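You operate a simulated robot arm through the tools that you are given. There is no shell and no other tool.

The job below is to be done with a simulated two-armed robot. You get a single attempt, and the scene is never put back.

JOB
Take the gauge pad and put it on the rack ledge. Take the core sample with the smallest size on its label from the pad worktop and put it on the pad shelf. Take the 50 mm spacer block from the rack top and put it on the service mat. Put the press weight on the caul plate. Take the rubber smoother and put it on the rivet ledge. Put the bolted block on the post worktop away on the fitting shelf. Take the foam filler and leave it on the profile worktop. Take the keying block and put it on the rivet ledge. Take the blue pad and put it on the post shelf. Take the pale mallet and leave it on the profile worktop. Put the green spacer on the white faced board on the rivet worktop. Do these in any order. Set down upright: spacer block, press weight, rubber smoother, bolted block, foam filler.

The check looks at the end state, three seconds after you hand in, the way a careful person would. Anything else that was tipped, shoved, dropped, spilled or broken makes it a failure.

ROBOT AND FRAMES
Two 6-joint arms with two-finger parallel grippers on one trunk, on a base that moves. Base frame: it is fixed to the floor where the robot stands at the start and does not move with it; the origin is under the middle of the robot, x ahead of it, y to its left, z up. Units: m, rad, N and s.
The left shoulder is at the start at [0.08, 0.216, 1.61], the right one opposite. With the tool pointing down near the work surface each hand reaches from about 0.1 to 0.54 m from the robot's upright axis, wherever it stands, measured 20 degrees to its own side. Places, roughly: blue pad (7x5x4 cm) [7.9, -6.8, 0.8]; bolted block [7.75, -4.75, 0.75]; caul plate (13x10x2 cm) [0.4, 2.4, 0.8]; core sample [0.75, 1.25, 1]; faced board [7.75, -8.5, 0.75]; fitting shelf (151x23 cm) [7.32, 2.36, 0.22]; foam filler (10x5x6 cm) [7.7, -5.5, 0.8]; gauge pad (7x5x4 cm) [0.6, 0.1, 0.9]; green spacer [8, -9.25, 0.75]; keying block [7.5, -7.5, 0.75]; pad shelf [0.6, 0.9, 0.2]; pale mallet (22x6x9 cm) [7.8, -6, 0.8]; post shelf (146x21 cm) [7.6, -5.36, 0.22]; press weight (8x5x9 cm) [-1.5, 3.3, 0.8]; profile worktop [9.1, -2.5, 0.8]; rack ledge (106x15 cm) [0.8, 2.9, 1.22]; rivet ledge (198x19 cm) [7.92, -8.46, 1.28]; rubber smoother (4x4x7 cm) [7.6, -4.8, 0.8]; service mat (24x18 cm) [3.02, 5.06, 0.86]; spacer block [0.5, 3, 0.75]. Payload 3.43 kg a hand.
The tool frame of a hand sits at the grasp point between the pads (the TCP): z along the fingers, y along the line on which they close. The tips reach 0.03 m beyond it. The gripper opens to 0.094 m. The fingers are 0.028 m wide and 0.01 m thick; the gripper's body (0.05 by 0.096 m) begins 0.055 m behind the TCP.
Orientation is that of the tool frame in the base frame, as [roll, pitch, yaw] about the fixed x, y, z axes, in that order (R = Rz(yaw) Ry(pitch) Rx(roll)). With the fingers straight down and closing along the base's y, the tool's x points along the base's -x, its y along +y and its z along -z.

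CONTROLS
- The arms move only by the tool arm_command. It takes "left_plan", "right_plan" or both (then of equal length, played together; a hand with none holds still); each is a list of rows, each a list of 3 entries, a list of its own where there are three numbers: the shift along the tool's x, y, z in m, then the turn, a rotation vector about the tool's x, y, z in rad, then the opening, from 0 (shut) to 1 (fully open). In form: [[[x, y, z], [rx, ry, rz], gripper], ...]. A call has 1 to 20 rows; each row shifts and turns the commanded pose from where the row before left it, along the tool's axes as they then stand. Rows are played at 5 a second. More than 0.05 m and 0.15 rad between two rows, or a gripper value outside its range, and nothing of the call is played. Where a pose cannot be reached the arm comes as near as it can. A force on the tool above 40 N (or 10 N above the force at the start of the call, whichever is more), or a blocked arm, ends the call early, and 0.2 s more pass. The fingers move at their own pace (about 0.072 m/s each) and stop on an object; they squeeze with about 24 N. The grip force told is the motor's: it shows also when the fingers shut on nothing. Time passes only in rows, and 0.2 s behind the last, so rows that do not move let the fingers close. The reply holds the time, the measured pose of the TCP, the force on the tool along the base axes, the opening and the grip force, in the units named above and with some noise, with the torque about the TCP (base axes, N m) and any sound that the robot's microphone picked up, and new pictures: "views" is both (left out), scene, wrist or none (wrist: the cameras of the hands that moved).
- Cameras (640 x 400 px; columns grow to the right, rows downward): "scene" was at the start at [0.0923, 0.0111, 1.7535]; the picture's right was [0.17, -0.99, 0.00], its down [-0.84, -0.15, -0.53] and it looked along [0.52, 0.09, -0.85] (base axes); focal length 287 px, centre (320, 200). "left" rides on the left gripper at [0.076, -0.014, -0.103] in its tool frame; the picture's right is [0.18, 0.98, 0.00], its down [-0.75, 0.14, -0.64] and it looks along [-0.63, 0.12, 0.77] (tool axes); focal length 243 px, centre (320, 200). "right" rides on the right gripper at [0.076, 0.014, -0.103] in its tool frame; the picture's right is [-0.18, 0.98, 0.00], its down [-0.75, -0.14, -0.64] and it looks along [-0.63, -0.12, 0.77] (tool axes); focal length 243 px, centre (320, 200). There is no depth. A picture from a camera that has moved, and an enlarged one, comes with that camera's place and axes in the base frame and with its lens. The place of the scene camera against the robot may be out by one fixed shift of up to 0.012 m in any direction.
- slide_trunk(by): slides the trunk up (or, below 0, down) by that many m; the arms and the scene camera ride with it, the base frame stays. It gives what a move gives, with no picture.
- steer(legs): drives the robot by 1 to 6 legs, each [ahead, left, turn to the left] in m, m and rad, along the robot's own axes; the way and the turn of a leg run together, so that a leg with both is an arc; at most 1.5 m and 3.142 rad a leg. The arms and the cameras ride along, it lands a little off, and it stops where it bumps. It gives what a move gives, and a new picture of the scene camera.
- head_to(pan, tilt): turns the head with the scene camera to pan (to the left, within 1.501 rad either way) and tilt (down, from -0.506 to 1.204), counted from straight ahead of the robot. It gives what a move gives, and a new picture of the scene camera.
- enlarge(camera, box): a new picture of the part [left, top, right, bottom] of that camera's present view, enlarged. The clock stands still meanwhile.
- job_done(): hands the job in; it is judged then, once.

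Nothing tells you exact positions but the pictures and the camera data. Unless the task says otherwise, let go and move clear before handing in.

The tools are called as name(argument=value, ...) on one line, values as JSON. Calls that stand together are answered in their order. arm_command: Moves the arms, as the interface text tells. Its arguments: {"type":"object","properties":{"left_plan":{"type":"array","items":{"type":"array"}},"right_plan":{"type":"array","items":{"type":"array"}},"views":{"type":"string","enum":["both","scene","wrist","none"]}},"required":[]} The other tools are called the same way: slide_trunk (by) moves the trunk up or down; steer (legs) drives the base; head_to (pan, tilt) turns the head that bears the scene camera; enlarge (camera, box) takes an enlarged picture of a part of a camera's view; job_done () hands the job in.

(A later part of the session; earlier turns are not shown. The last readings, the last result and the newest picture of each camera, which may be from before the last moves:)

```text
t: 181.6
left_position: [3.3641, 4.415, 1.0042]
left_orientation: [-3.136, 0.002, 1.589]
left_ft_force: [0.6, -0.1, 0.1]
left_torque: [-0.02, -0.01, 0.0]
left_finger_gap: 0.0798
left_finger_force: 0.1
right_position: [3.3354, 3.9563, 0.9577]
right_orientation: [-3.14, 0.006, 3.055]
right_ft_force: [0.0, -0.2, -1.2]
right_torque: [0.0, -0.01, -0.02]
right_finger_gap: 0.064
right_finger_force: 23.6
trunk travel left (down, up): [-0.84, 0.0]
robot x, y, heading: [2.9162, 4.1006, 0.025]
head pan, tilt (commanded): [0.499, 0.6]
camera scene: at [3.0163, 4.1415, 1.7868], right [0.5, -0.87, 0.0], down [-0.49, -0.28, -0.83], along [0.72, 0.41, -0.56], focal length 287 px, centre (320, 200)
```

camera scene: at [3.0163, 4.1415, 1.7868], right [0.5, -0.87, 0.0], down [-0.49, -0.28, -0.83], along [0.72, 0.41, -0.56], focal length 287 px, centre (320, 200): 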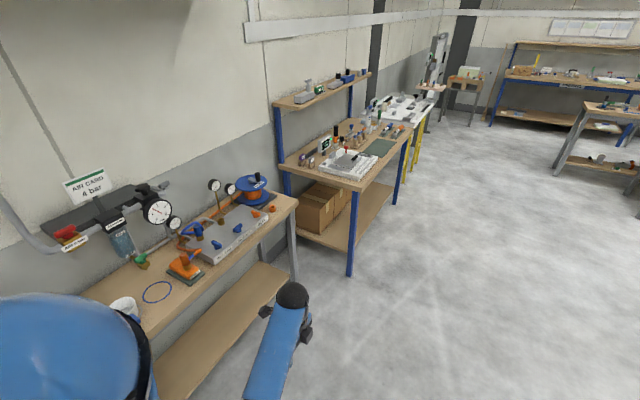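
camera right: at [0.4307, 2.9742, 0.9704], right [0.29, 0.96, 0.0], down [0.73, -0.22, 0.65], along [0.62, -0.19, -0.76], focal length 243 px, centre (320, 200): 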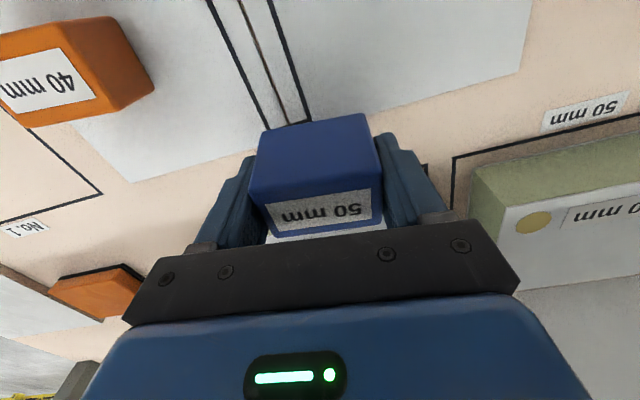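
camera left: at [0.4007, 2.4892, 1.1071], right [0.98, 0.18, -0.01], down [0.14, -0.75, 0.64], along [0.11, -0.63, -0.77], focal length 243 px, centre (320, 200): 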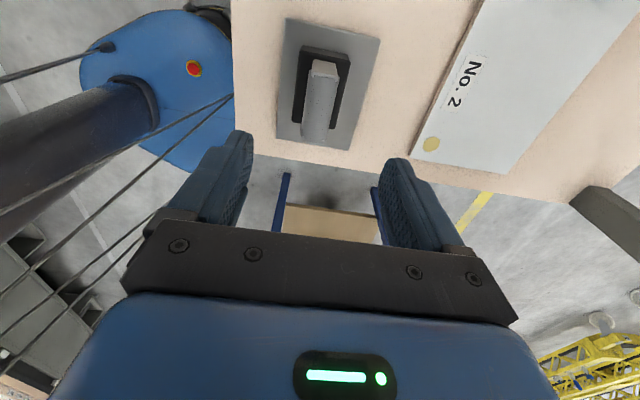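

steer(legs=[[0.0, 0.0, 1.545]])

head_to(pan=0.0, tilt=0.8)

```text
t: 185.8
left_position: [2.6077, 4.5525, 1.0043]
left_orientation: [-3.137, 0.001, 3.137]
left_ft_force: [1.0, 0.3, -0.2]
left_torque: [-0.05, 0.02, -0.01]
left_finger_gap: 0.0799
left_finger_force: 0.1
right_position: [3.0649, 4.5147, 0.9577]
right_orientation: [-3.14, 0.006, -1.676]
right_ft_force: [0.0, 0.8, -1.8]
right_torque: [0.01, -0.03, 0.0]
right_finger_gap: 0.064
right_finger_force: 24.2
trunk travel left (down, up): [-0.84, 0.0]
robot x, y, heading: [2.9166, 4.0971, 1.577]
head pan, tilt (commanded): [0.499, 0.6]
camera scene: at [2.8687, 4.2047, 1.7867], right [0.88, 0.48, 0.0], down [0.27, -0.5, -0.82], along [-0.4, 0.72, -0.57], focal length 287 px, centre (320, 200)
```

scene: 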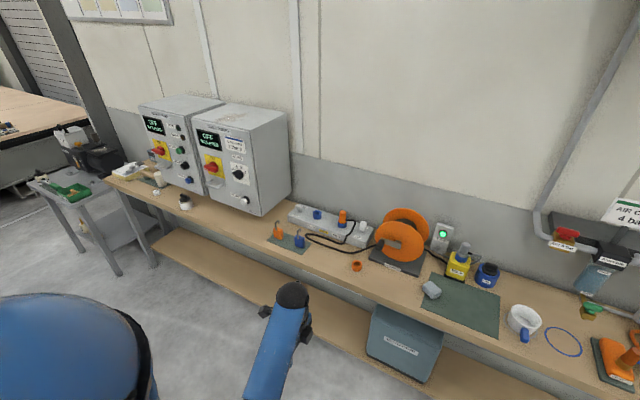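

```text
t: 186.7
left_position: [2.6085, 4.553, 1.0043]
left_orientation: [-3.136, -0.001, 3.139]
left_ft_force: [0.0, -0.1, 0.7]
left_torque: [0.02, 0.0, 0.01]
left_finger_gap: 0.0797
left_finger_force: 0.1
right_position: [3.0664, 4.5129, 0.9578]
right_orientation: [-3.14, 0.005, -1.674]
right_ft_force: [0.4, -0.8, -1.8]
right_torque: [0.0, 0.01, -0.03]
right_finger_gap: 0.0641
right_finger_force: 24.3
trunk travel left (down, up): [-0.84, 0.0]
robot x, y, heading: [2.9161, 4.0999, 1.572]
head pan, tilt (commanded): [0.0, 0.799]
camera scene: at [2.9105, 4.208, 1.7698], right [1.0, 0.0, 0.0], down [0.0, -0.72, -0.7], along [0.0, 0.7, -0.72], focal length 287 px, centre (320, 200)
```

scene: 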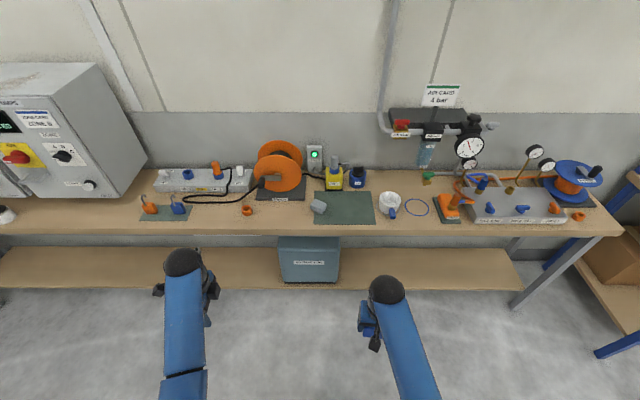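

enlarge(camera="scene", box=[260, 150, 460, 275])

```text
3.20 times, centred on (360, 212) of scene
camera zoom: at [2.9105, 4.208, 1.7698], right [1.0, 0.0, 0.0], down [0.0, -0.72, -0.7], along [0.0, 0.7, -0.72], focal length 919 px, centre (192, 160)
```

zoom: 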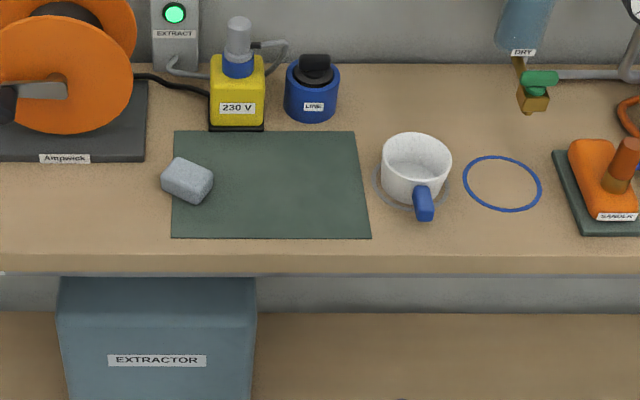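

The service mat has free space on its right half. I retract the left hand away from the cable reel, then drive up to the bench.

arm_command(left_plan=[[[0.02, -0.026, 0], [0, 0, 0], 0.85], [[0.02, -0.026, 0], [0, 0, 0], 0.85], [[0.02, -0.026, 0], [0, 0, 0], 0.85], [[0.02, -0.026, 0], [0, 0, 0], 0.85], [[0.02, -0.026, 0], [0, 0, 0], 0.85], [[0, 0, 0], [0, 0, 0], 0.85]], views="none")

steer(legs=[[0.42, 0.023, 0.0]])

```text
t: 188.1
left_position: [2.5074, 4.4225, 1.0039]
left_orientation: [-3.136, 0.001, 3.14]
left_ft_force: [0.0, -0.2, 0.1]
left_torque: [0.0, 0.01, -0.01]
left_finger_gap: 0.0798
left_finger_force: 0.0
right_position: [3.0657, 4.5137, 0.9587]
right_orientation: [-3.139, 0.006, -1.676]
right_ft_force: [0.1, 0.2, -1.1]
right_torque: [0.01, 0.03, -0.02]
right_finger_gap: 0.0643
right_finger_force: 24.3
trunk travel left (down, up): [-0.84, 0.0]
robot x, y, heading: [2.9159, 4.0957, 1.577]
head pan, tilt (commanded): [0.0, 0.799]
```

```text
t: 190.7
left_position: [2.4828, 4.8355, 1.0064]
left_orientation: [-3.139, 0.001, 3.138]
left_ft_force: [0.0, -0.9, 1.2]
left_torque: [-0.01, -0.03, -0.03]
left_finger_gap: 0.08
left_finger_force: 0.1
right_position: [3.0398, 4.9283, 0.9592]
right_orientation: [-3.139, 0.007, -1.676]
right_ft_force: [-0.6, 0.6, -1.4]
right_torque: [0.01, 0.02, -0.02]
right_finger_gap: 0.0639
right_finger_force: 23.9
trunk travel left (down, up): [-0.84, 0.0]
robot x, y, heading: [2.8932, 4.5133, 1.575]
head pan, tilt (commanded): [0.0, 0.799]
camera scene: at [2.8863, 4.62, 1.7701], right [1.0, 0.0, 0.0], down [0.0, -0.72, -0.7], along [0.0, 0.7, -0.72], focal length 287 px, centre (320, 200)
```

scene: 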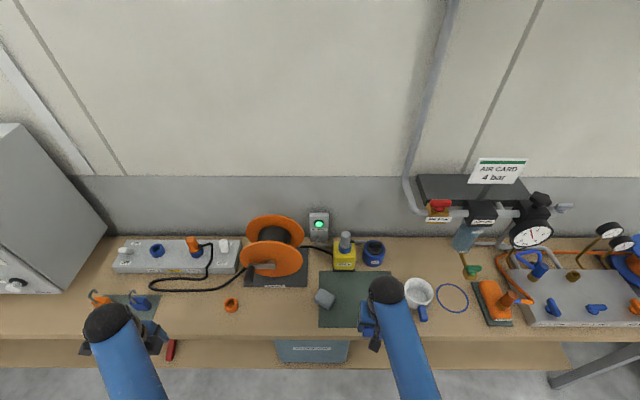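

arm_command(right_plan=[[[-0.0304, 0.0025, 0], [0, 0, 0], 0.5], [[-0.0304, 0.0025, 0], [0, 0, 0], 0.5], [[-0.0304, 0.0025, 0], [0, 0, 0], 0.5], [[-0.0304, 0.0025, 0], [0, 0, 0], 0.5], [[0, 0, 0.02], [0, 0, 0], 0.5], [[0, 0, 0], [0, 0, 0], 0.5]], views="both")

```text
t: 192.1
left_position: [2.4827, 4.8387, 1.004]
left_orientation: [-3.138, 0.001, 3.138]
left_ft_force: [-0.4, -0.6, -0.5]
left_torque: [-0.01, 0.0, 0.02]
left_finger_gap: 0.0799
left_finger_force: 0.0
right_position: [3.0452, 5.0508, 0.9399]
right_orientation: [-3.14, 0.006, -1.675]
right_ft_force: [-0.1, -0.8, -1.2]
right_torque: [-0.01, 0.0, 0.03]
right_finger_gap: 0.0641
right_finger_force: 24.0
trunk travel left (down, up): [-0.84, 0.0]
robot x, y, heading: [2.8933, 4.5141, 1.578]
head pan, tilt (commanded): [0.0, 0.799]
camera scene: at [2.8862, 4.6226, 1.7699], right [1.0, 0.0, 0.0], down [0.0, -0.72, -0.7], along [0.0, 0.7, -0.72], focal length 287 px, centre (320, 200)
camera right: at [3.0211, 4.9774, 1.0415], right [-0.96, 0.29, 0.0], down [0.22, 0.73, 0.65], along [0.19, 0.62, -0.76], focal length 243 px, centre (320, 200)
```

scene: 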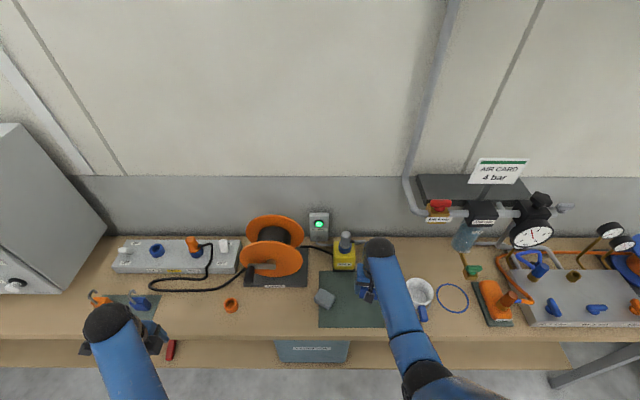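
right: 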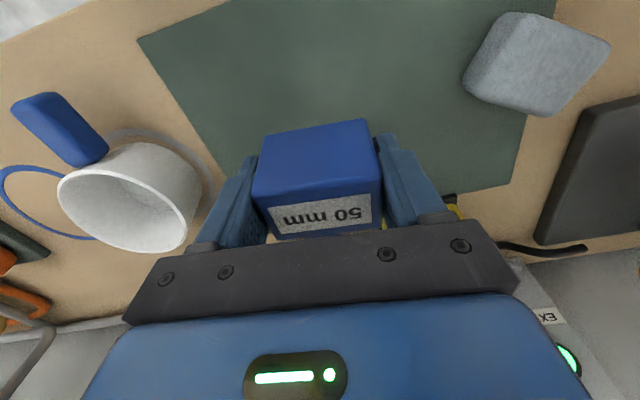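

arm_command(right_plan=[[[0, 0, 0.015], [0, 0, 0], 0.5], [[0, 0, 0.012], [0, 0, 0], 0.5], [[0, 0, 0.006], [0, 0, 0], 0.5], [[0, 0, 0], [0, 0, 0], 0.5]], views="none")

arm_command(right_plan=[[[0, 0, 0.003], [0, 0, 0], 0.5], [[0, 0, 0.003], [0, 0, 0], 0.5], [[0, 0, 0], [0, 0, 0], 0.5]], views="wrist")

```text
t: 193.1
left_position: [2.4825, 4.8391, 1.0038]
left_orientation: [-3.135, 0.001, 3.138]
left_ft_force: [0.1, 0.6, 0.3]
left_torque: [0.03, -0.03, -0.01]
left_finger_gap: 0.0798
left_finger_force: 0.0
right_position: [3.0444, 5.0525, 0.9063]
right_orientation: [-3.14, 0.003, -1.673]
right_ft_force: [0.4, -0.5, -1.3]
right_torque: [0.0, -0.01, 0.0]
right_finger_gap: 0.0641
right_finger_force: 24.5
trunk travel left (down, up): [-0.84, 0.0]
robot x, y, heading: [2.8912, 4.5161, 1.574]
head pan, tilt (commanded): [0.0, 0.799]
```

```text
t: 193.9
left_position: [2.4843, 4.8378, 1.0031]
left_orientation: [-3.136, -0.001, 3.14]
left_ft_force: [-0.9, -0.3, 0.1]
left_torque: [0.01, -0.04, 0.02]
left_finger_gap: 0.0799
left_finger_force: 0.0
right_position: [3.0446, 5.0523, 0.9017]
right_orientation: [-3.139, 0.005, -1.675]
right_ft_force: [0.3, 0.4, -2.3]
right_torque: [0.03, 0.02, -0.01]
right_finger_gap: 0.0639
right_finger_force: 24.7
trunk travel left (down, up): [-0.84, 0.0]
robot x, y, heading: [2.8893, 4.5124, 1.573]
head pan, tilt (commanded): [0.0, 0.799]
camera right: at [3.021, 4.9783, 1.0028], right [-0.96, 0.29, 0.0], down [0.22, 0.73, 0.65], along [0.19, 0.62, -0.76], focal length 243 px, centre (320, 200)
```

right: 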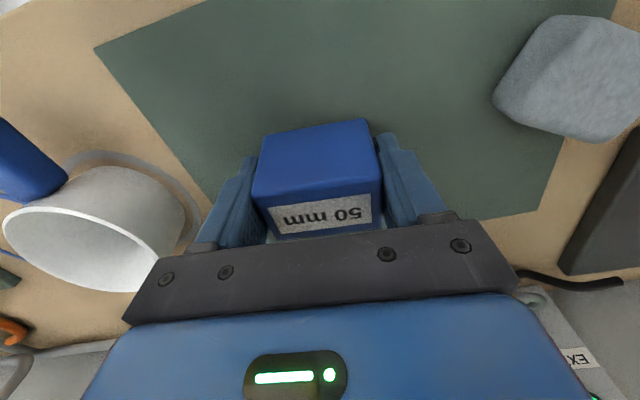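

arm_command(right_plan=[[[0, 0, 0.003], [0, 0, 0], 0.5], [[0, 0, 0.002], [0, 0, 0], 0.5], [[0, 0, 0], [0, 0, 0], 0.5]], views="none")

arm_command(right_plan=[[[0, 0, 0.003], [0, 0, 0], 0.5], [[0, 0, 0], [0, 0, 0], 0.5]], views="none")

```text
t: 194.7
left_position: [2.4823, 4.8381, 1.0037]
left_orientation: [-3.136, 0.002, 3.137]
left_ft_force: [-0.4, 0.6, 0.1]
left_torque: [0.04, 0.0, -0.03]
left_finger_gap: 0.0797
left_finger_force: 0.1
right_position: [3.0435, 5.0519, 0.8957]
right_orientation: [-3.14, 0.004, -1.675]
right_ft_force: [-0.1, 0.8, -1.2]
right_torque: [0.02, 0.01, -0.02]
right_finger_gap: 0.0639
right_finger_force: 23.9
trunk travel left (down, up): [-0.84, 0.0]
robot x, y, heading: [2.8909, 4.5111, 1.571]
head pan, tilt (commanded): [0.0, 0.799]
```

```text
t: 195.3
left_position: [2.4834, 4.8376, 1.004]
left_orientation: [-3.135, 0.002, 3.14]
left_ft_force: [-0.7, 0.4, 0.1]
left_torque: [0.01, 0.01, 0.01]
left_finger_gap: 0.0799
left_finger_force: 0.0
right_position: [3.0437, 5.0521, 0.8915]
right_orientation: [-3.14, 0.004, -1.676]
right_ft_force: [-0.3, -0.8, -0.9]
right_torque: [-0.01, -0.01, 0.03]
right_finger_gap: 0.0639
right_finger_force: 24.0
trunk travel left (down, up): [-0.84, 0.0]
robot x, y, heading: [2.8912, 4.5113, 1.57]
head pan, tilt (commanded): [0.0, 0.799]
```

arm_command(right_plan=[[[0, 0, 0.003], [0, 0, 0], 0.5], [[0, 0, 0], [0, 0, 0], 0.5]], views="none")

arm_command(right_plan=[[[0, 0, 0.003], [0, 0, 0], 0.5], [[0, 0, 0], [0, 0, 0], 0.5]], views="wrist")

```text
t: 195.9
left_position: [2.4838, 4.8389, 1.0039]
left_orientation: [-3.137, 0.001, 3.14]
left_ft_force: [0.7, 0.6, -0.2]
left_torque: [-0.02, 0.01, -0.01]
left_finger_gap: 0.0797
left_finger_force: 0.1
right_position: [3.0431, 5.0533, 0.8886]
right_orientation: [-3.14, 0.005, -1.674]
right_ft_force: [0.8, -0.1, -1.4]
right_torque: [-0.02, 0.0, 0.0]
right_finger_gap: 0.0643
right_finger_force: 23.8
trunk travel left (down, up): [-0.84, 0.0]
robot x, y, heading: [2.8939, 4.5203, 1.576]
head pan, tilt (commanded): [0.0, 0.799]
```

```text
t: 196.5
left_position: [2.4826, 4.8379, 1.0042]
left_orientation: [-3.137, 0.003, 3.139]
left_ft_force: [-0.3, 0.2, -0.3]
left_torque: [0.02, -0.01, -0.04]
left_finger_gap: 0.0798
left_finger_force: 0.1
right_position: [3.045, 5.052, 0.8882]
right_orientation: [-3.14, 0.008, -1.676]
right_ft_force: [1.8, -2.1, 10.9]
right_torque: [0.17, 0.17, -0.03]
right_finger_gap: 0.064
right_finger_force: 24.4
trunk travel left (down, up): [-0.84, 0.0]
robot x, y, heading: [2.8897, 4.5133, 1.576]
head pan, tilt (commanded): [0.0, 0.799]
camera right: at [3.0206, 4.9781, 0.9899], right [-0.96, 0.29, 0.0], down [0.22, 0.73, 0.65], along [0.19, 0.62, -0.76], focal length 243 px, centre (320, 200)
```

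right: 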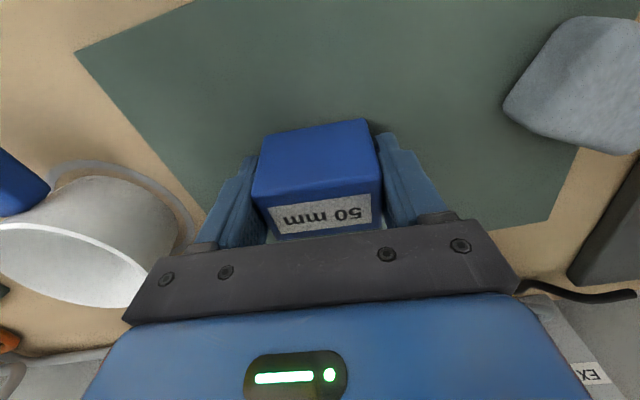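

Contact felt (11 N). I release and raise straight up.

arm_command(right_plan=[[[0, 0, -0.001], [0, 0, 0], 0.7], [[0, 0, 0], [0, 0, 0], 0.8], [[0, 0, 0], [0, 0, 0], 0.85], [[0, 0, 0], [0, 0, 0], 0.85], [[0, 0, -0.02], [0, 0, 0], 0.85], [[0, 0, -0.03], [0, 0, 0], 0.85], [[0, 0, -0.03], [0, 0, 0], 0.85], [[0, 0, -0.03], [0, 0, 0], 0.85], [[0, 0, 0], [0, 0, 0], 0.85]], views="both")

```text
t: 198.5
left_position: [2.482, 4.8388, 1.0035]
left_orientation: [-3.137, 0.001, 3.137]
left_ft_force: [-0.1, -0.5, 0.1]
left_torque: [0.0, 0.0, 0.02]
left_finger_gap: 0.0801
left_finger_force: 0.1
right_position: [3.0416, 5.0509, 1.0]
right_orientation: [3.14, 0.005, -1.674]
right_ft_force: [-0.5, 0.2, 0.2]
right_torque: [-0.05, 0.03, 0.01]
right_finger_gap: 0.0796
right_finger_force: 0.0
trunk travel left (down, up): [-0.84, 0.0]
robot x, y, heading: [2.8919, 4.5116, 1.576]
head pan, tilt (commanded): [0.0, 0.799]
camera scene: at [2.886, 4.6236, 1.7698], right [1.0, 0.0, 0.0], down [0.0, -0.72, -0.7], along [0.0, 0.7, -0.72], focal length 287 px, centre (320, 200)
camera right: at [3.0183, 4.9759, 1.102], right [-0.96, 0.29, 0.0], down [0.22, 0.73, 0.65], along [0.19, 0.62, -0.76], focal length 243 px, centre (320, 200)
```

scene: 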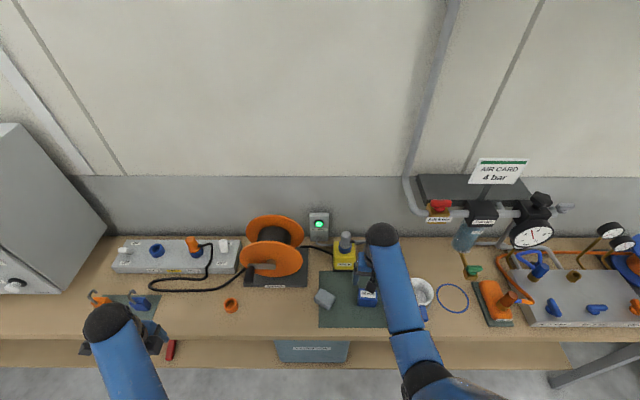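
right: 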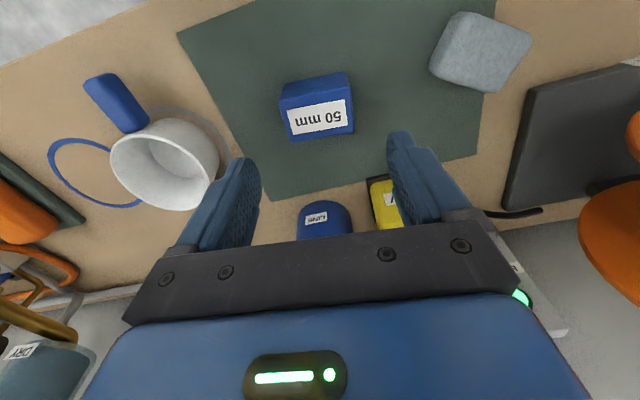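

Spacer is upright on the mat. Next I go around to the back of the pad worktop for the core samples; I back off and turn to face that way.

steer(legs=[[-0.45, 0.0, 0.0], [0.0, 0.0, 1.57], [0.0, 0.0, 0.6]])

head_to(pan=0.3, tilt=0.5)

```text
t: 206.8
left_position: [2.8877, 3.5369, 1.0039]
left_orientation: [-3.136, 0.0, -0.911]
left_ft_force: [0.5, -0.2, -0.6]
left_torque: [0.02, -0.01, -0.02]
left_finger_gap: 0.08
left_finger_force: 0.0
right_position: [2.3775, 3.8485, 0.9991]
right_orientation: [-3.14, 0.005, 0.558]
right_ft_force: [0.5, 0.0, 0.5]
right_torque: [0.02, 0.0, -0.01]
right_finger_gap: 0.0801
right_finger_force: 0.1
trunk travel left (down, up): [-0.84, 0.0]
robot x, y, heading: [2.8952, 4.0599, -2.477]
head pan, tilt (commanded): [0.0, 0.799]
camera scene: at [2.7997, 3.9913, 1.7698], right [-0.62, 0.79, 0.0], down [0.56, 0.44, -0.7], along [-0.55, -0.43, -0.72], focal length 287 px, centre (320, 200)
```

scene: 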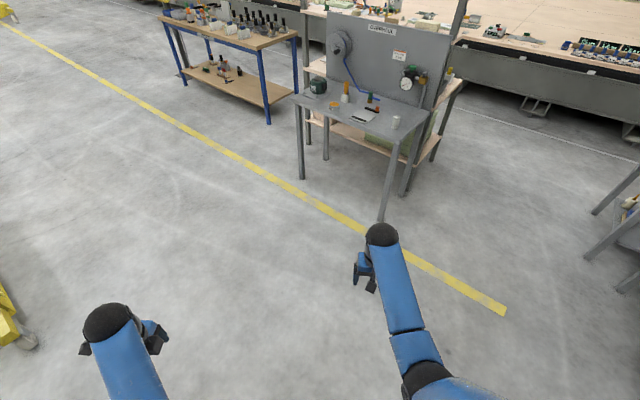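

```text
t: 207.6
left_position: [2.8867, 3.5378, 1.0026]
left_orientation: [-3.136, 0.003, -0.912]
left_ft_force: [0.1, 0.9, -0.2]
left_torque: [0.03, 0.0, 0.05]
left_finger_gap: 0.08
left_finger_force: 0.1
right_position: [2.3765, 3.8492, 0.9994]
right_orientation: [3.141, 0.006, 0.557]
right_ft_force: [-0.5, 0.6, 0.6]
right_torque: [0.0, 0.02, -0.01]
right_finger_gap: 0.08
right_finger_force: 0.2
trunk travel left (down, up): [-0.84, 0.0]
robot x, y, heading: [2.8935, 4.0612, -2.478]
head pan, tilt (commanded): [0.3, 0.499]
camera scene: at [2.8119, 3.966, 1.7957], right [-0.82, 0.57, 0.0], down [0.27, 0.39, -0.88], along [-0.5, -0.72, -0.48], focal length 287 px, centre (320, 200)
```

scene: 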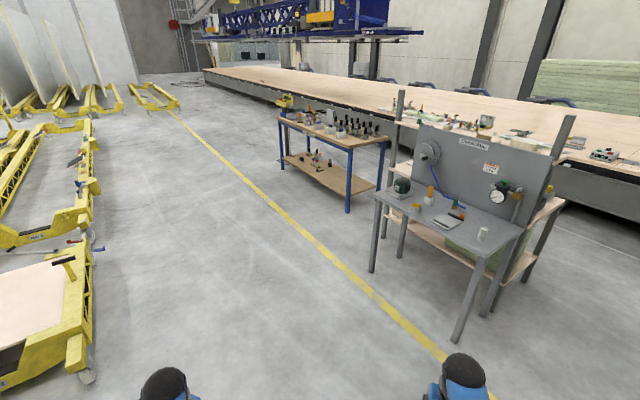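

The way is clear between the yellow cart and the grey table behind the rack. I turn to face -x and drive diagonally to the back side of the pad worktop.

steer(legs=[[0.0, 0.0, -0.664], [0.39, 0.92, 0.0], [0.38, 0.92, 0.0], [0.38, 0.88, 0.0]])

head_to(pan=0.0, tilt=0.75)

```text
t: 223.8
left_position: [1.428, 0.9506, 1.003]
left_orientation: [-3.138, 0.0, -1.586]
left_ft_force: [-0.3, 1.3, -0.1]
left_torque: [0.0, -0.01, 0.0]
left_finger_gap: 0.0798
left_finger_force: 0.2
right_position: [1.2219, 1.5119, 0.9986]
right_orientation: [-3.139, 0.006, -0.115]
right_ft_force: [-0.2, -0.4, -0.6]
right_torque: [0.0, 0.02, 0.0]
right_finger_gap: 0.0798
right_finger_force: 0.0
trunk travel left (down, up): [-0.84, 0.0]
robot x, y, heading: [1.7577, 1.3554, 3.133]
head pan, tilt (commanded): [0.3, 0.499]
camera scene: at [1.6353, 1.3298, 1.7959], right [-0.29, 0.96, 0.0], down [0.46, 0.14, -0.88], along [-0.84, -0.25, -0.48], focal length 287 px, centre (320, 200)
```

scene: 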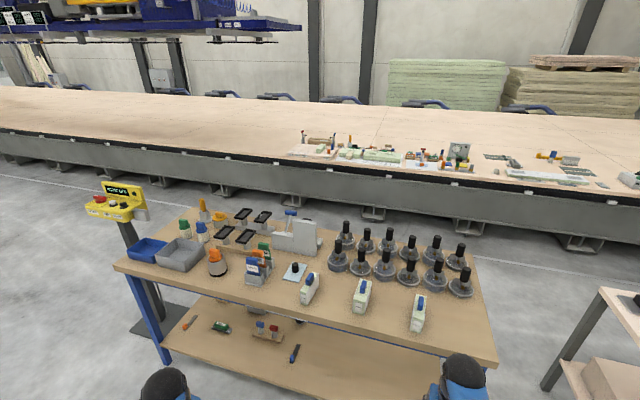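

```text
t: 224.6
left_position: [1.4277, 0.9492, 1.0039]
left_orientation: [-3.134, 0.002, -1.586]
left_ft_force: [-0.3, -0.2, -0.3]
left_torque: [0.0, 0.01, 0.01]
left_finger_gap: 0.08
left_finger_force: 0.2
right_position: [1.222, 1.5096, 0.9999]
right_orientation: [-3.141, 0.006, -0.114]
right_ft_force: [0.9, 0.4, 0.9]
right_torque: [0.01, 0.0, 0.01]
right_finger_gap: 0.0799
right_finger_force: 0.1
trunk travel left (down, up): [-0.84, 0.0]
robot x, y, heading: [1.7613, 1.3578, 3.137]
head pan, tilt (commanded): [0.0, 0.75]
camera scene: at [1.6386, 1.3549, 1.7739], right [0.01, 1.0, 0.0], down [0.68, 0.0, -0.73], along [-0.73, 0.0, -0.68], focal length 287 px, centre (320, 200)
```

scene: 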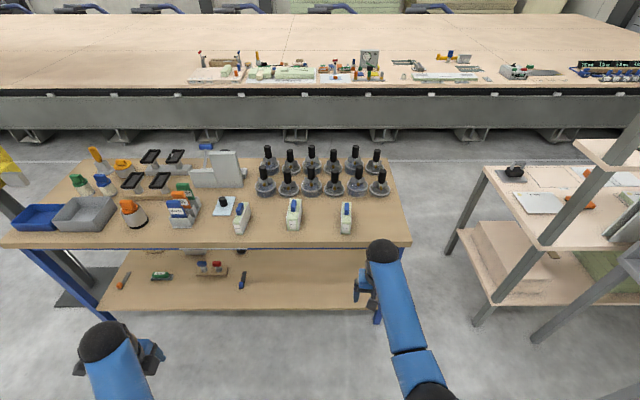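

enlarge(camera="scene", box=[200, 180, 380, 260])

enlarge(camera="scene", box=[220, 190, 270, 245])

enlarge(camera="scene", box=[270, 190, 320, 245])

enlarge(camera="scene", box=[325, 190, 375, 245])

```text
3.56 times, centred on (290, 220) of scene
camera zoom: at [1.6386, 1.3549, 1.7739], right [0.01, 1.0, 0.0], down [0.68, 0.0, -0.73], along [-0.73, 0.0, -0.68], focal length 1022 px, centre (427, 129)
```

zoom: 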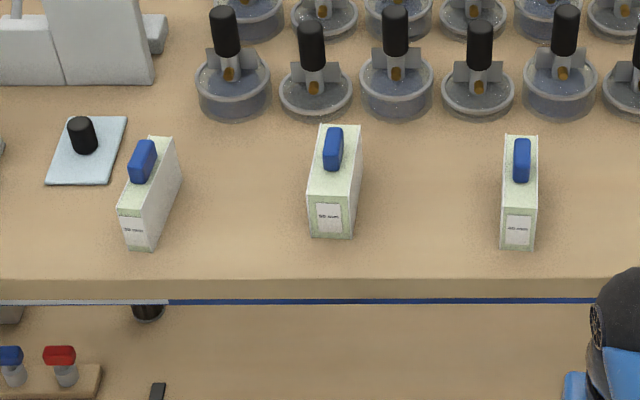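

```text
7.27 times, centred on (245, 218) of scene
camera zoom: at [1.6386, 1.3549, 1.7739], right [0.01, 1.0, 0.0], down [0.68, 0.0, -0.73], along [-0.73, 0.0, -0.68], focal length 2089 px, centre (866, 73)
```

zoom: 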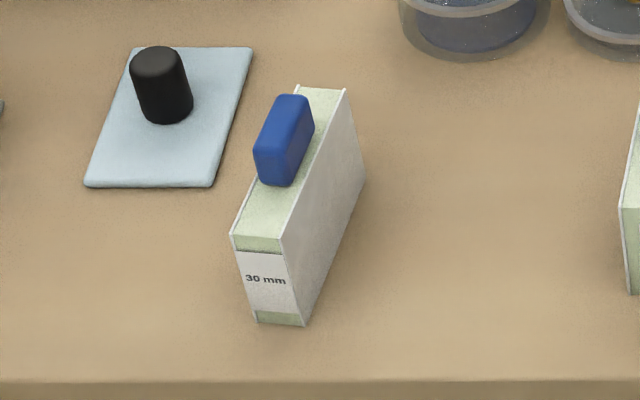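

```text
7.27 times, centred on (295, 218) of scene
camera zoom: at [1.6386, 1.3549, 1.7739], right [0.01, 1.0, 0.0], down [0.68, 0.0, -0.73], along [-0.73, 0.0, -0.68], focal length 2089 px, centre (502, 73)
```

zoom: 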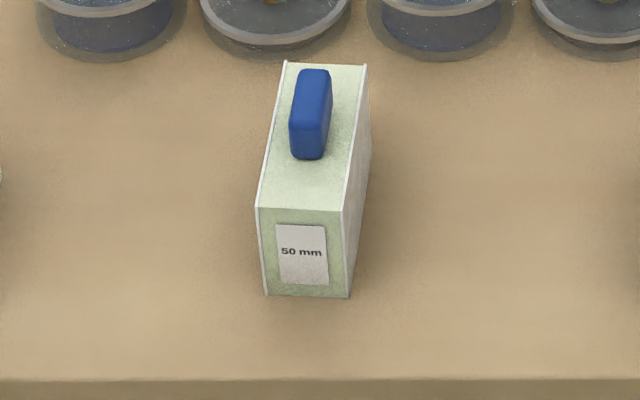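

```text
7.27 times, centred on (350, 218) of scene
camera zoom: at [1.6386, 1.3549, 1.7739], right [0.01, 1.0, 0.0], down [0.68, 0.0, -0.73], along [-0.73, 0.0, -0.68], focal length 2089 px, centre (102, 73)
```

zoom: 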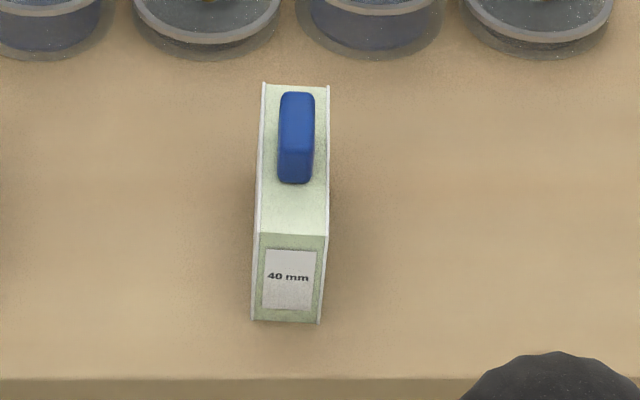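

Labels read: south box 30 mm, middle 50 mm, north 40 mm; so the 30 mm core sample near (0.80, 1.03) is the one. I move the left hand out to my side so it won't meet the bench when the trunk lowers.

arm_command(left_plan=[[[0.025, -0.025, 0], [0, 0, 0], 0.85], [[0.025, -0.025, 0], [0, 0, 0], 0.85], [[0.025, -0.025, 0], [0, 0, 0], 0.85], [[0.025, -0.025, 0], [0, 0, 0], 0.85], [[0.025, -0.025, 0], [0, 0, 0], 0.85], [[0.025, -0.025, 0], [0, 0, 0], 0.85], [[0, 0, 0], [0, 0, 0], 0.85]], views="scene")

```text
t: 226.2
left_position: [1.5759, 0.7982, 1.0062]
left_orientation: [-3.133, 0.001, -1.584]
left_ft_force: [0.1, 0.2, 0.0]
left_torque: [0.01, 0.03, 0.0]
left_finger_gap: 0.0801
left_finger_force: 0.1
right_position: [1.2227, 1.5116, 0.9987]
right_orientation: [-3.14, 0.006, -0.115]
right_ft_force: [0.6, -0.3, 0.4]
right_torque: [0.04, -0.03, 0.01]
right_finger_gap: 0.0797
right_finger_force: 0.0
trunk travel left (down, up): [-0.84, 0.0]
robot x, y, heading: [1.7558, 1.356, 3.133]
head pan, tilt (commanded): [0.0, 0.75]
camera scene: at [1.6386, 1.3551, 1.7738], right [0.01, 1.0, 0.0], down [0.68, 0.0, -0.73], along [-0.73, 0.0, -0.68], focal length 287 px, centre (320, 200)
```

scene: 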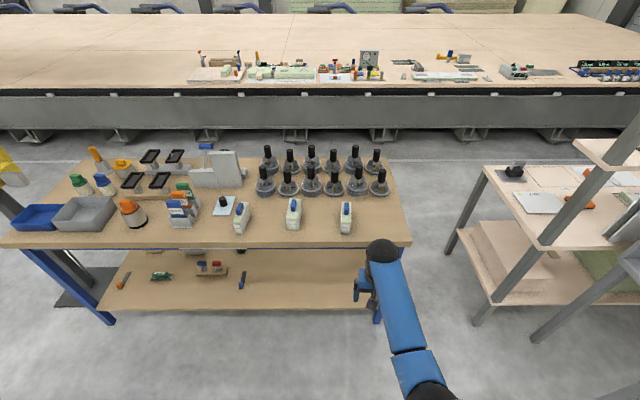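

arm_command(right_plan=[[[0, 0, -0.03], [0, 0, 0], 0.7], [[0, 0, -0.02], [0, 0, 0], 0.7], [[0, 0, 0], [0, 0, 0], 0.7]], views="none")

steer(legs=[[0.0, 0.48, 0.006], [0.4, 0.0, 0.0]])

enlarge(camera="right", box=[0, 0, 640, 400])

```text
t: 227.0
left_position: [1.576, 0.7986, 1.0059]
left_orientation: [-3.135, 0.0, -1.585]
left_ft_force: [-0.3, 0.5, -0.5]
left_torque: [0.0, -0.01, -0.03]
left_finger_gap: 0.0798
left_finger_force: 0.1
right_position: [1.2233, 1.5114, 1.0489]
right_orientation: [-3.14, 0.007, -0.116]
right_ft_force: [0.0, -0.2, 0.1]
right_torque: [-0.04, -0.07, -0.03]
right_finger_gap: 0.066
right_finger_force: 0.0
trunk travel left (down, up): [-0.84, 0.0]
robot x, y, heading: [1.7539, 1.3541, 3.129]
head pan, tilt (commanded): [0.0, 0.75]
```

```text
t: 231.9
left_position: [1.19, 0.3191, 1.0048]
left_orientation: [-3.139, 0.002, -1.573]
left_ft_force: [-0.1, -0.1, -0.4]
left_torque: [0.0, 0.01, 0.01]
left_finger_gap: 0.0799
left_finger_force: 0.1
right_position: [0.8283, 1.028, 1.0499]
right_orientation: [-3.14, 0.006, -0.104]
right_ft_force: [0.5, -0.4, -0.5]
right_torque: [0.0, 0.03, 0.01]
right_finger_gap: 0.0656
right_finger_force: 0.1
trunk travel left (down, up): [-0.84, 0.0]
robot x, y, heading: [1.3619, 0.8776, -3.135]
head pan, tilt (commanded): [0.0, 0.75]
camera scene: at [1.2483, 0.8771, 1.7742], right [0.0, 1.0, 0.0], down [0.68, 0.0, -0.73], along [-0.73, 0.0, -0.68], focal length 287 px, centre (320, 200)
```

scene: 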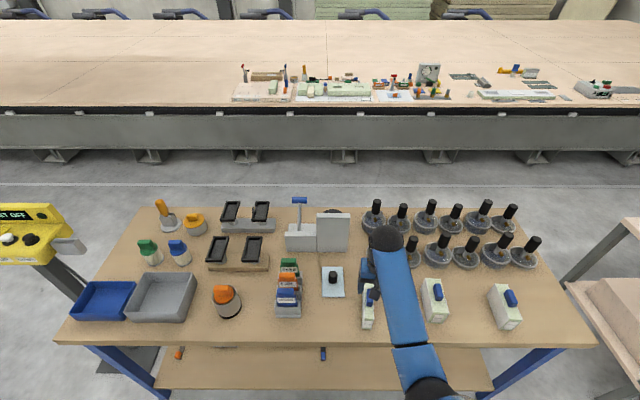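

```text
1.00 times, centred on (320, 200) of right (not enlarged: the box is as wide or as high as the picture)
camera zoom: at [0.9027, 1.0073, 1.1522], right [-0.28, -0.96, 0.0], down [-0.73, 0.22, 0.65], along [-0.62, 0.19, -0.76], focal length 243 px, centre (320, 200)
```

zoom: 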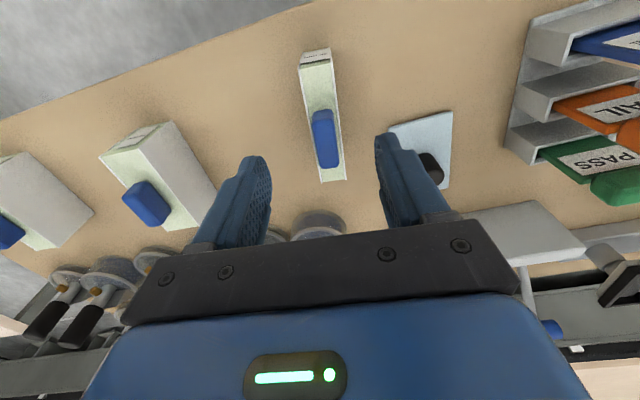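

The 30 mm sample is centred near (0.80, 1.033). I align and lower the right hand over it.

arm_command(right_plan=[[[-0.0284, -0.0021, 0], [0, 0, 0.03], 0.7], [[0, 0, 0.03], [0, 0, 0], 0.7], [[0, 0, 0.03], [0, 0, 0], 0.7], [[0, 0, 0.02], [0, 0, 0], 0.7], [[0, 0, 0], [0, 0, 0], 0.7]], views="wrist")

```text
t: 233.1
left_position: [1.1881, 0.3201, 1.0051]
left_orientation: [-3.135, 0.001, -1.572]
left_ft_force: [-0.2, -0.9, 0.4]
left_torque: [-0.03, 0.02, -0.03]
left_finger_gap: 0.0798
left_finger_force: 0.1
right_position: [0.7983, 1.0348, 0.9684]
right_orientation: [-3.14, 0.005, -0.134]
right_ft_force: [0.1, 0.2, 0.0]
right_torque: [-0.02, -0.02, 0.0]
right_finger_gap: 0.0661
right_finger_force: 0.1
trunk travel left (down, up): [-0.84, 0.0]
robot x, y, heading: [1.3635, 0.8802, -3.138]
head pan, tilt (commanded): [0.0, 0.75]
camera right: at [0.8714, 1.0118, 1.0703], right [-0.31, -0.95, 0.0], down [-0.73, 0.24, 0.65], along [-0.61, 0.2, -0.76], focal length 243 px, centre (320, 200)
```

right: 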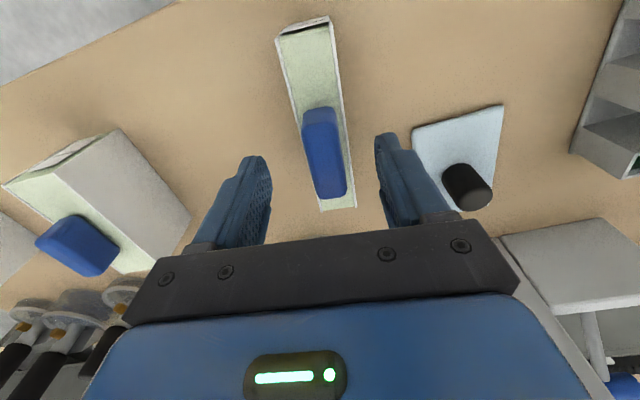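

arm_command(right_plan=[[[0, 0.004, 0.02], [0, 0, 0], 0.7], [[0, 0, 0.02], [0, 0, 0], 0.7], [[0, 0, 0.013], [0, 0, 0], 0.7], [[0, 0, 0], [0, 0, 0], 0.7]], views="wrist")

```text
t: 234.1
left_position: [1.1881, 0.319, 1.0058]
left_orientation: [-3.136, 0.003, -1.573]
left_ft_force: [-0.7, -0.4, 0.6]
left_torque: [-0.02, 0.01, 0.01]
left_finger_gap: 0.0802
left_finger_force: 0.0
right_position: [0.7957, 1.0313, 0.9148]
right_orientation: [-3.139, 0.005, -0.134]
right_ft_force: [0.1, 0.2, -0.4]
right_torque: [0.02, 0.0, -0.04]
right_finger_gap: 0.0656
right_finger_force: 0.1
trunk travel left (down, up): [-0.84, 0.0]
robot x, y, heading: [1.363, 0.8783, -3.136]
head pan, tilt (commanded): [0.0, 0.75]
camera right: at [0.8697, 1.0077, 1.0164], right [-0.31, -0.95, 0.0], down [-0.72, 0.24, 0.65], along [-0.61, 0.2, -0.76], focal length 243 px, centre (320, 200)
```

right: 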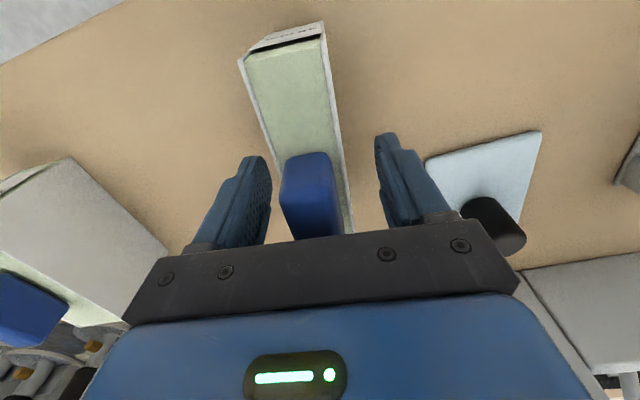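

arm_command(right_plan=[[[0, 0, 0], [0, 0, 0], 0.2], [[0, 0, 0], [0, 0, 0], 0.2], [[0, 0, 0], [0, 0, 0], 0.2], [[0, 0, 0], [0, 0, 0], 0.2], [[0, 0, -0.006], [0, 0, 0], 0.2], [[0, 0, -0.012], [0, 0, 0], 0.2], [[0, 0, -0.02], [0, 0, 0], 0.2], [[0, 0, 0], [0, 0, 0], 0.2]], views="wrist")

```text
t: 235.9
left_position: [1.1876, 0.3201, 1.0055]
left_orientation: [-3.135, 0.003, -1.573]
left_ft_force: [0.9, 0.1, -0.4]
left_torque: [-0.02, -0.01, 0.0]
left_finger_gap: 0.0802
left_finger_force: 0.0
right_position: [0.7972, 1.0308, 0.9521]
right_orientation: [-3.139, 0.006, -0.136]
right_ft_force: [-0.4, 0.4, -1.6]
right_torque: [-0.02, 0.02, 0.0]
right_finger_gap: 0.0342
right_finger_force: 24.3
trunk travel left (down, up): [-0.84, 0.0]
robot x, y, heading: [1.3622, 0.8765, -3.136]
head pan, tilt (commanded): [0.0, 0.75]
camera right: at [0.8711, 1.0069, 1.0543], right [-0.31, -0.95, 0.0], down [-0.73, 0.24, 0.65], along [-0.61, 0.2, -0.76], focal length 243 px, centre (320, 200)
```

right: 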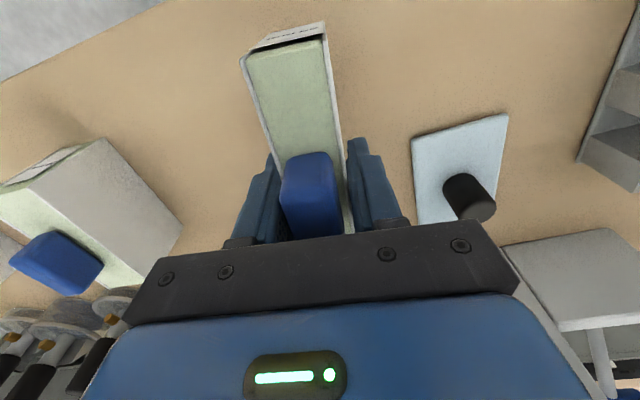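

The 30 mm sample is held. I back off, move to free shelf space, and lower the trunk for the shelf below.

arm_command(right_plan=[[[0, 0, -0.03], [0, 0, 0], 0.2], [[0, 0, -0.02], [0, 0, 0], 0.2], [[0, 0, 0], [0, 0, 0], 0.2]], views="none")

steer(legs=[[-0.33, 0.0, -0.006], [0.0, -0.27, 0.0]])

arm_command(right_plan=[[[0, 0, 0.03], [0, 0, 0], 0.2], [[0, 0, 0.02], [0, 0, 0], 0.2], [[0, 0, 0], [0, 0, 0], 0.2]], views="none")

slide_trunk(by=-0.6)

head_to(pan=-0.1, tilt=0.55)

```text
t: 236.7
left_position: [1.188, 0.3198, 1.005]
left_orientation: [-3.133, 0.0, -1.574]
left_ft_force: [-0.1, -0.4, 0.8]
left_torque: [0.01, -0.01, -0.01]
left_finger_gap: 0.0798
left_finger_force: 0.1
right_position: [0.7987, 1.0289, 1.0011]
right_orientation: [-3.139, 0.003, -0.133]
right_ft_force: [0.1, -0.1, -1.5]
right_torque: [0.01, 0.01, 0.0]
right_finger_gap: 0.0341
right_finger_force: 24.2
trunk travel left (down, up): [-0.84, 0.0]
robot x, y, heading: [1.3649, 0.8805, -3.135]
head pan, tilt (commanded): [0.0, 0.75]
```

```text
t: 240.4
left_position: [1.5166, 0.5871, 1.003]
left_orientation: [-3.135, 0.004, -1.566]
left_ft_force: [0.2, -0.7, -0.5]
left_torque: [0.02, 0.0, -0.02]
left_finger_gap: 0.0798
left_finger_force: 0.0
right_position: [1.1237, 1.2953, 1.003]
right_orientation: [-3.137, 0.005, -0.127]
right_ft_force: [0.6, 0.1, -1.1]
right_torque: [0.03, 0.0, 0.0]
right_finger_gap: 0.0342
right_finger_force: 24.0
trunk travel left (down, up): [-0.84, 0.0]
robot x, y, heading: [1.684, 1.1514, -3.131]
head pan, tilt (commanded): [0.0, 0.75]
camera scene: at [1.5697, 1.1426, 1.7738], right [-0.01, 1.0, 0.0], down [0.68, 0.01, -0.73], along [-0.73, -0.01, -0.68], focal length 287 px, centre (320, 200)
```

scene: 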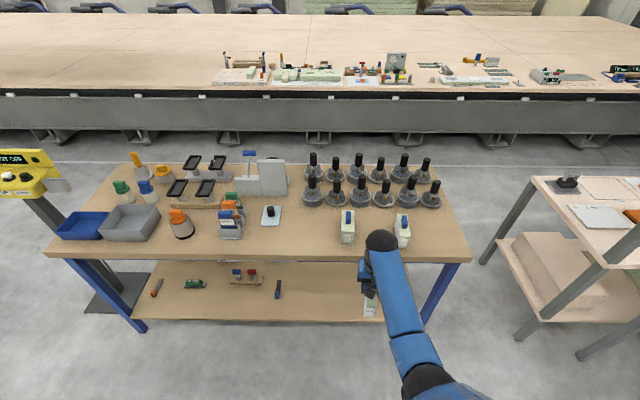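

```text
t: 241.2
left_position: [1.5183, 0.5904, 1.0054]
left_orientation: [-3.137, -0.002, -1.566]
left_ft_force: [0.7, -0.3, 0.0]
left_torque: [-0.01, -0.02, 0.04]
left_finger_gap: 0.08
left_finger_force: 0.0
right_position: [1.1211, 1.2985, 0.9519]
right_orientation: [-3.138, 0.005, -0.127]
right_ft_force: [-0.3, -0.7, -2.7]
right_torque: [0.01, 0.03, -0.03]
right_finger_gap: 0.0341
right_finger_force: 23.9
trunk travel left (down, up): [-0.84, 0.0]
robot x, y, heading: [1.6901, 1.1502, -3.134]
head pan, tilt (commanded): [0.0, 0.75]
```

```text
refused: -0.6 is not a number from -0.4 to 0.4
```

```text
t: 241.9
left_position: [1.5183, 0.5901, 1.0056]
left_orientation: [-3.137, 0.001, -1.567]
left_ft_force: [0.3, 0.9, 0.4]
left_torque: [0.0, 0.01, -0.01]
left_finger_gap: 0.0799
left_finger_force: 0.0
right_position: [1.123, 1.2987, 0.9519]
right_orientation: [-3.139, 0.006, -0.127]
right_ft_force: [-0.7, -0.3, -0.7]
right_torque: [-0.02, 0.0, -0.03]
right_finger_gap: 0.034
right_finger_force: 24.5
trunk travel left (down, up): [-0.84, 0.0]
robot x, y, heading: [1.6906, 1.1513, -3.132]
head pan, tilt (commanded): [-0.099, 0.55]
camera scene: at [1.5634, 1.1572, 1.7912], right [0.09, 1.0, 0.0], down [0.52, -0.05, -0.85], along [-0.85, 0.07, -0.52], focal length 287 px, centre (320, 200)
```

scene: 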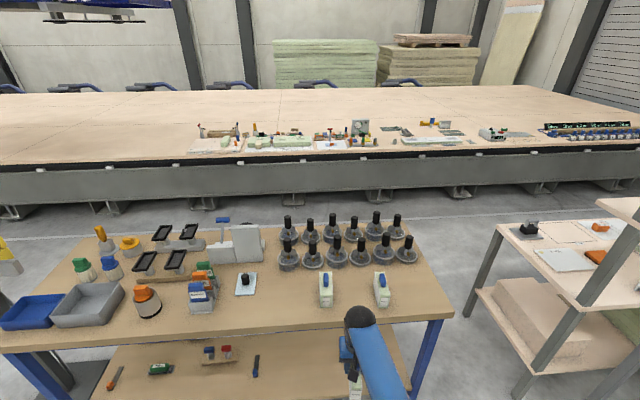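

Trunk moves are limited to 0.4 m at a time; I lower in two steps.

slide_trunk(by=-0.4)

slide_trunk(by=-0.2)

head_to(pan=0.0, tilt=0.6)

enlarge(camera="right", box=[0, 0, 640, 400])

```text
t: 245.8
left_position: [1.5184, 0.5908, 0.606]
left_orientation: [-3.137, -0.001, -1.566]
left_ft_force: [0.3, 1.1, 0.7]
left_torque: [-0.01, 0.02, 0.0]
left_finger_gap: 0.08
left_finger_force: 0.0
right_position: [1.1215, 1.2982, 0.5518]
right_orientation: [-3.141, 0.004, -0.125]
right_ft_force: [0.2, 0.8, -1.5]
right_torque: [0.01, 0.04, 0.05]
right_finger_gap: 0.0342
right_finger_force: 24.2
trunk travel left (down, up): [-0.44, 0.4]
robot x, y, heading: [1.6886, 1.1479, -3.136]
head pan, tilt (commanded): [-0.099, 0.55]
```

```text
t: 247.9
left_position: [1.5174, 0.5906, 0.4054]
left_orientation: [-3.136, 0.0, -1.567]
left_ft_force: [0.0, 0.8, 0.5]
left_torque: [0.01, 0.02, 0.0]
left_finger_gap: 0.0796
left_finger_force: 0.1
right_position: [1.1221, 1.2976, 0.3525]
right_orientation: [-3.14, 0.006, -0.129]
right_ft_force: [0.0, -0.3, -2.1]
right_torque: [-0.02, 0.04, -0.02]
right_finger_gap: 0.0338
right_finger_force: 24.2
trunk travel left (down, up): [-0.24, 0.6]
robot x, y, heading: [1.6871, 1.149, -3.13]
head pan, tilt (commanded): [-0.099, 0.55]
```

```text
t: 248.6
left_position: [1.5184, 0.591, 0.4063]
left_orientation: [-3.134, -0.001, -1.565]
left_ft_force: [-0.4, -0.5, 0.8]
left_torque: [-0.02, -0.02, -0.02]
left_finger_gap: 0.0798
left_finger_force: 0.0
right_position: [1.1221, 1.2981, 0.3521]
right_orientation: [-3.139, 0.005, -0.126]
right_ft_force: [-0.1, -0.7, -0.6]
right_torque: [0.02, -0.03, -0.03]
right_finger_gap: 0.034
right_finger_force: 24.1
trunk travel left (down, up): [-0.24, 0.6]
robot x, y, heading: [1.6886, 1.1488, -3.131]
head pan, tilt (commanded): [0.0, 0.6]
camera scene: at [1.5644, 1.1481, 1.1867], right [-0.01, 1.0, 0.0], down [0.56, 0.01, -0.82], along [-0.82, -0.01, -0.57], focal length 287 px, centre (320, 200)
```

scene: 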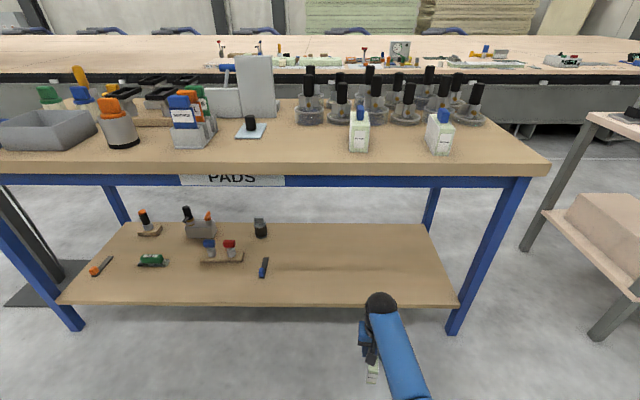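

```text
1.00 times, centred on (320, 200) of right (not enlarged: the box is as wide or as high as the picture)
camera zoom: at [1.1953, 1.275, 0.4543], right [-0.31, -0.95, 0.0], down [-0.73, 0.23, 0.65], along [-0.61, 0.2, -0.76], focal length 243 px, centre (320, 200)
```

zoom: 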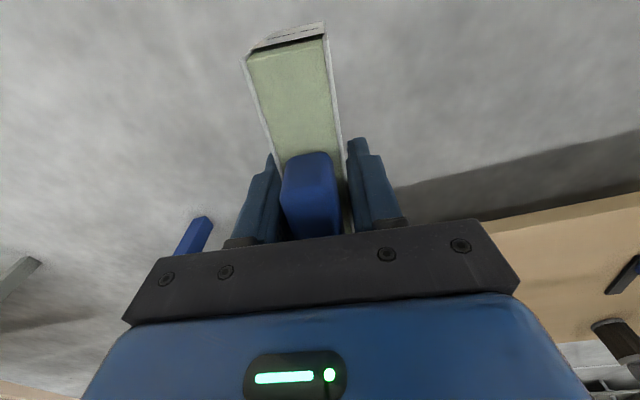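

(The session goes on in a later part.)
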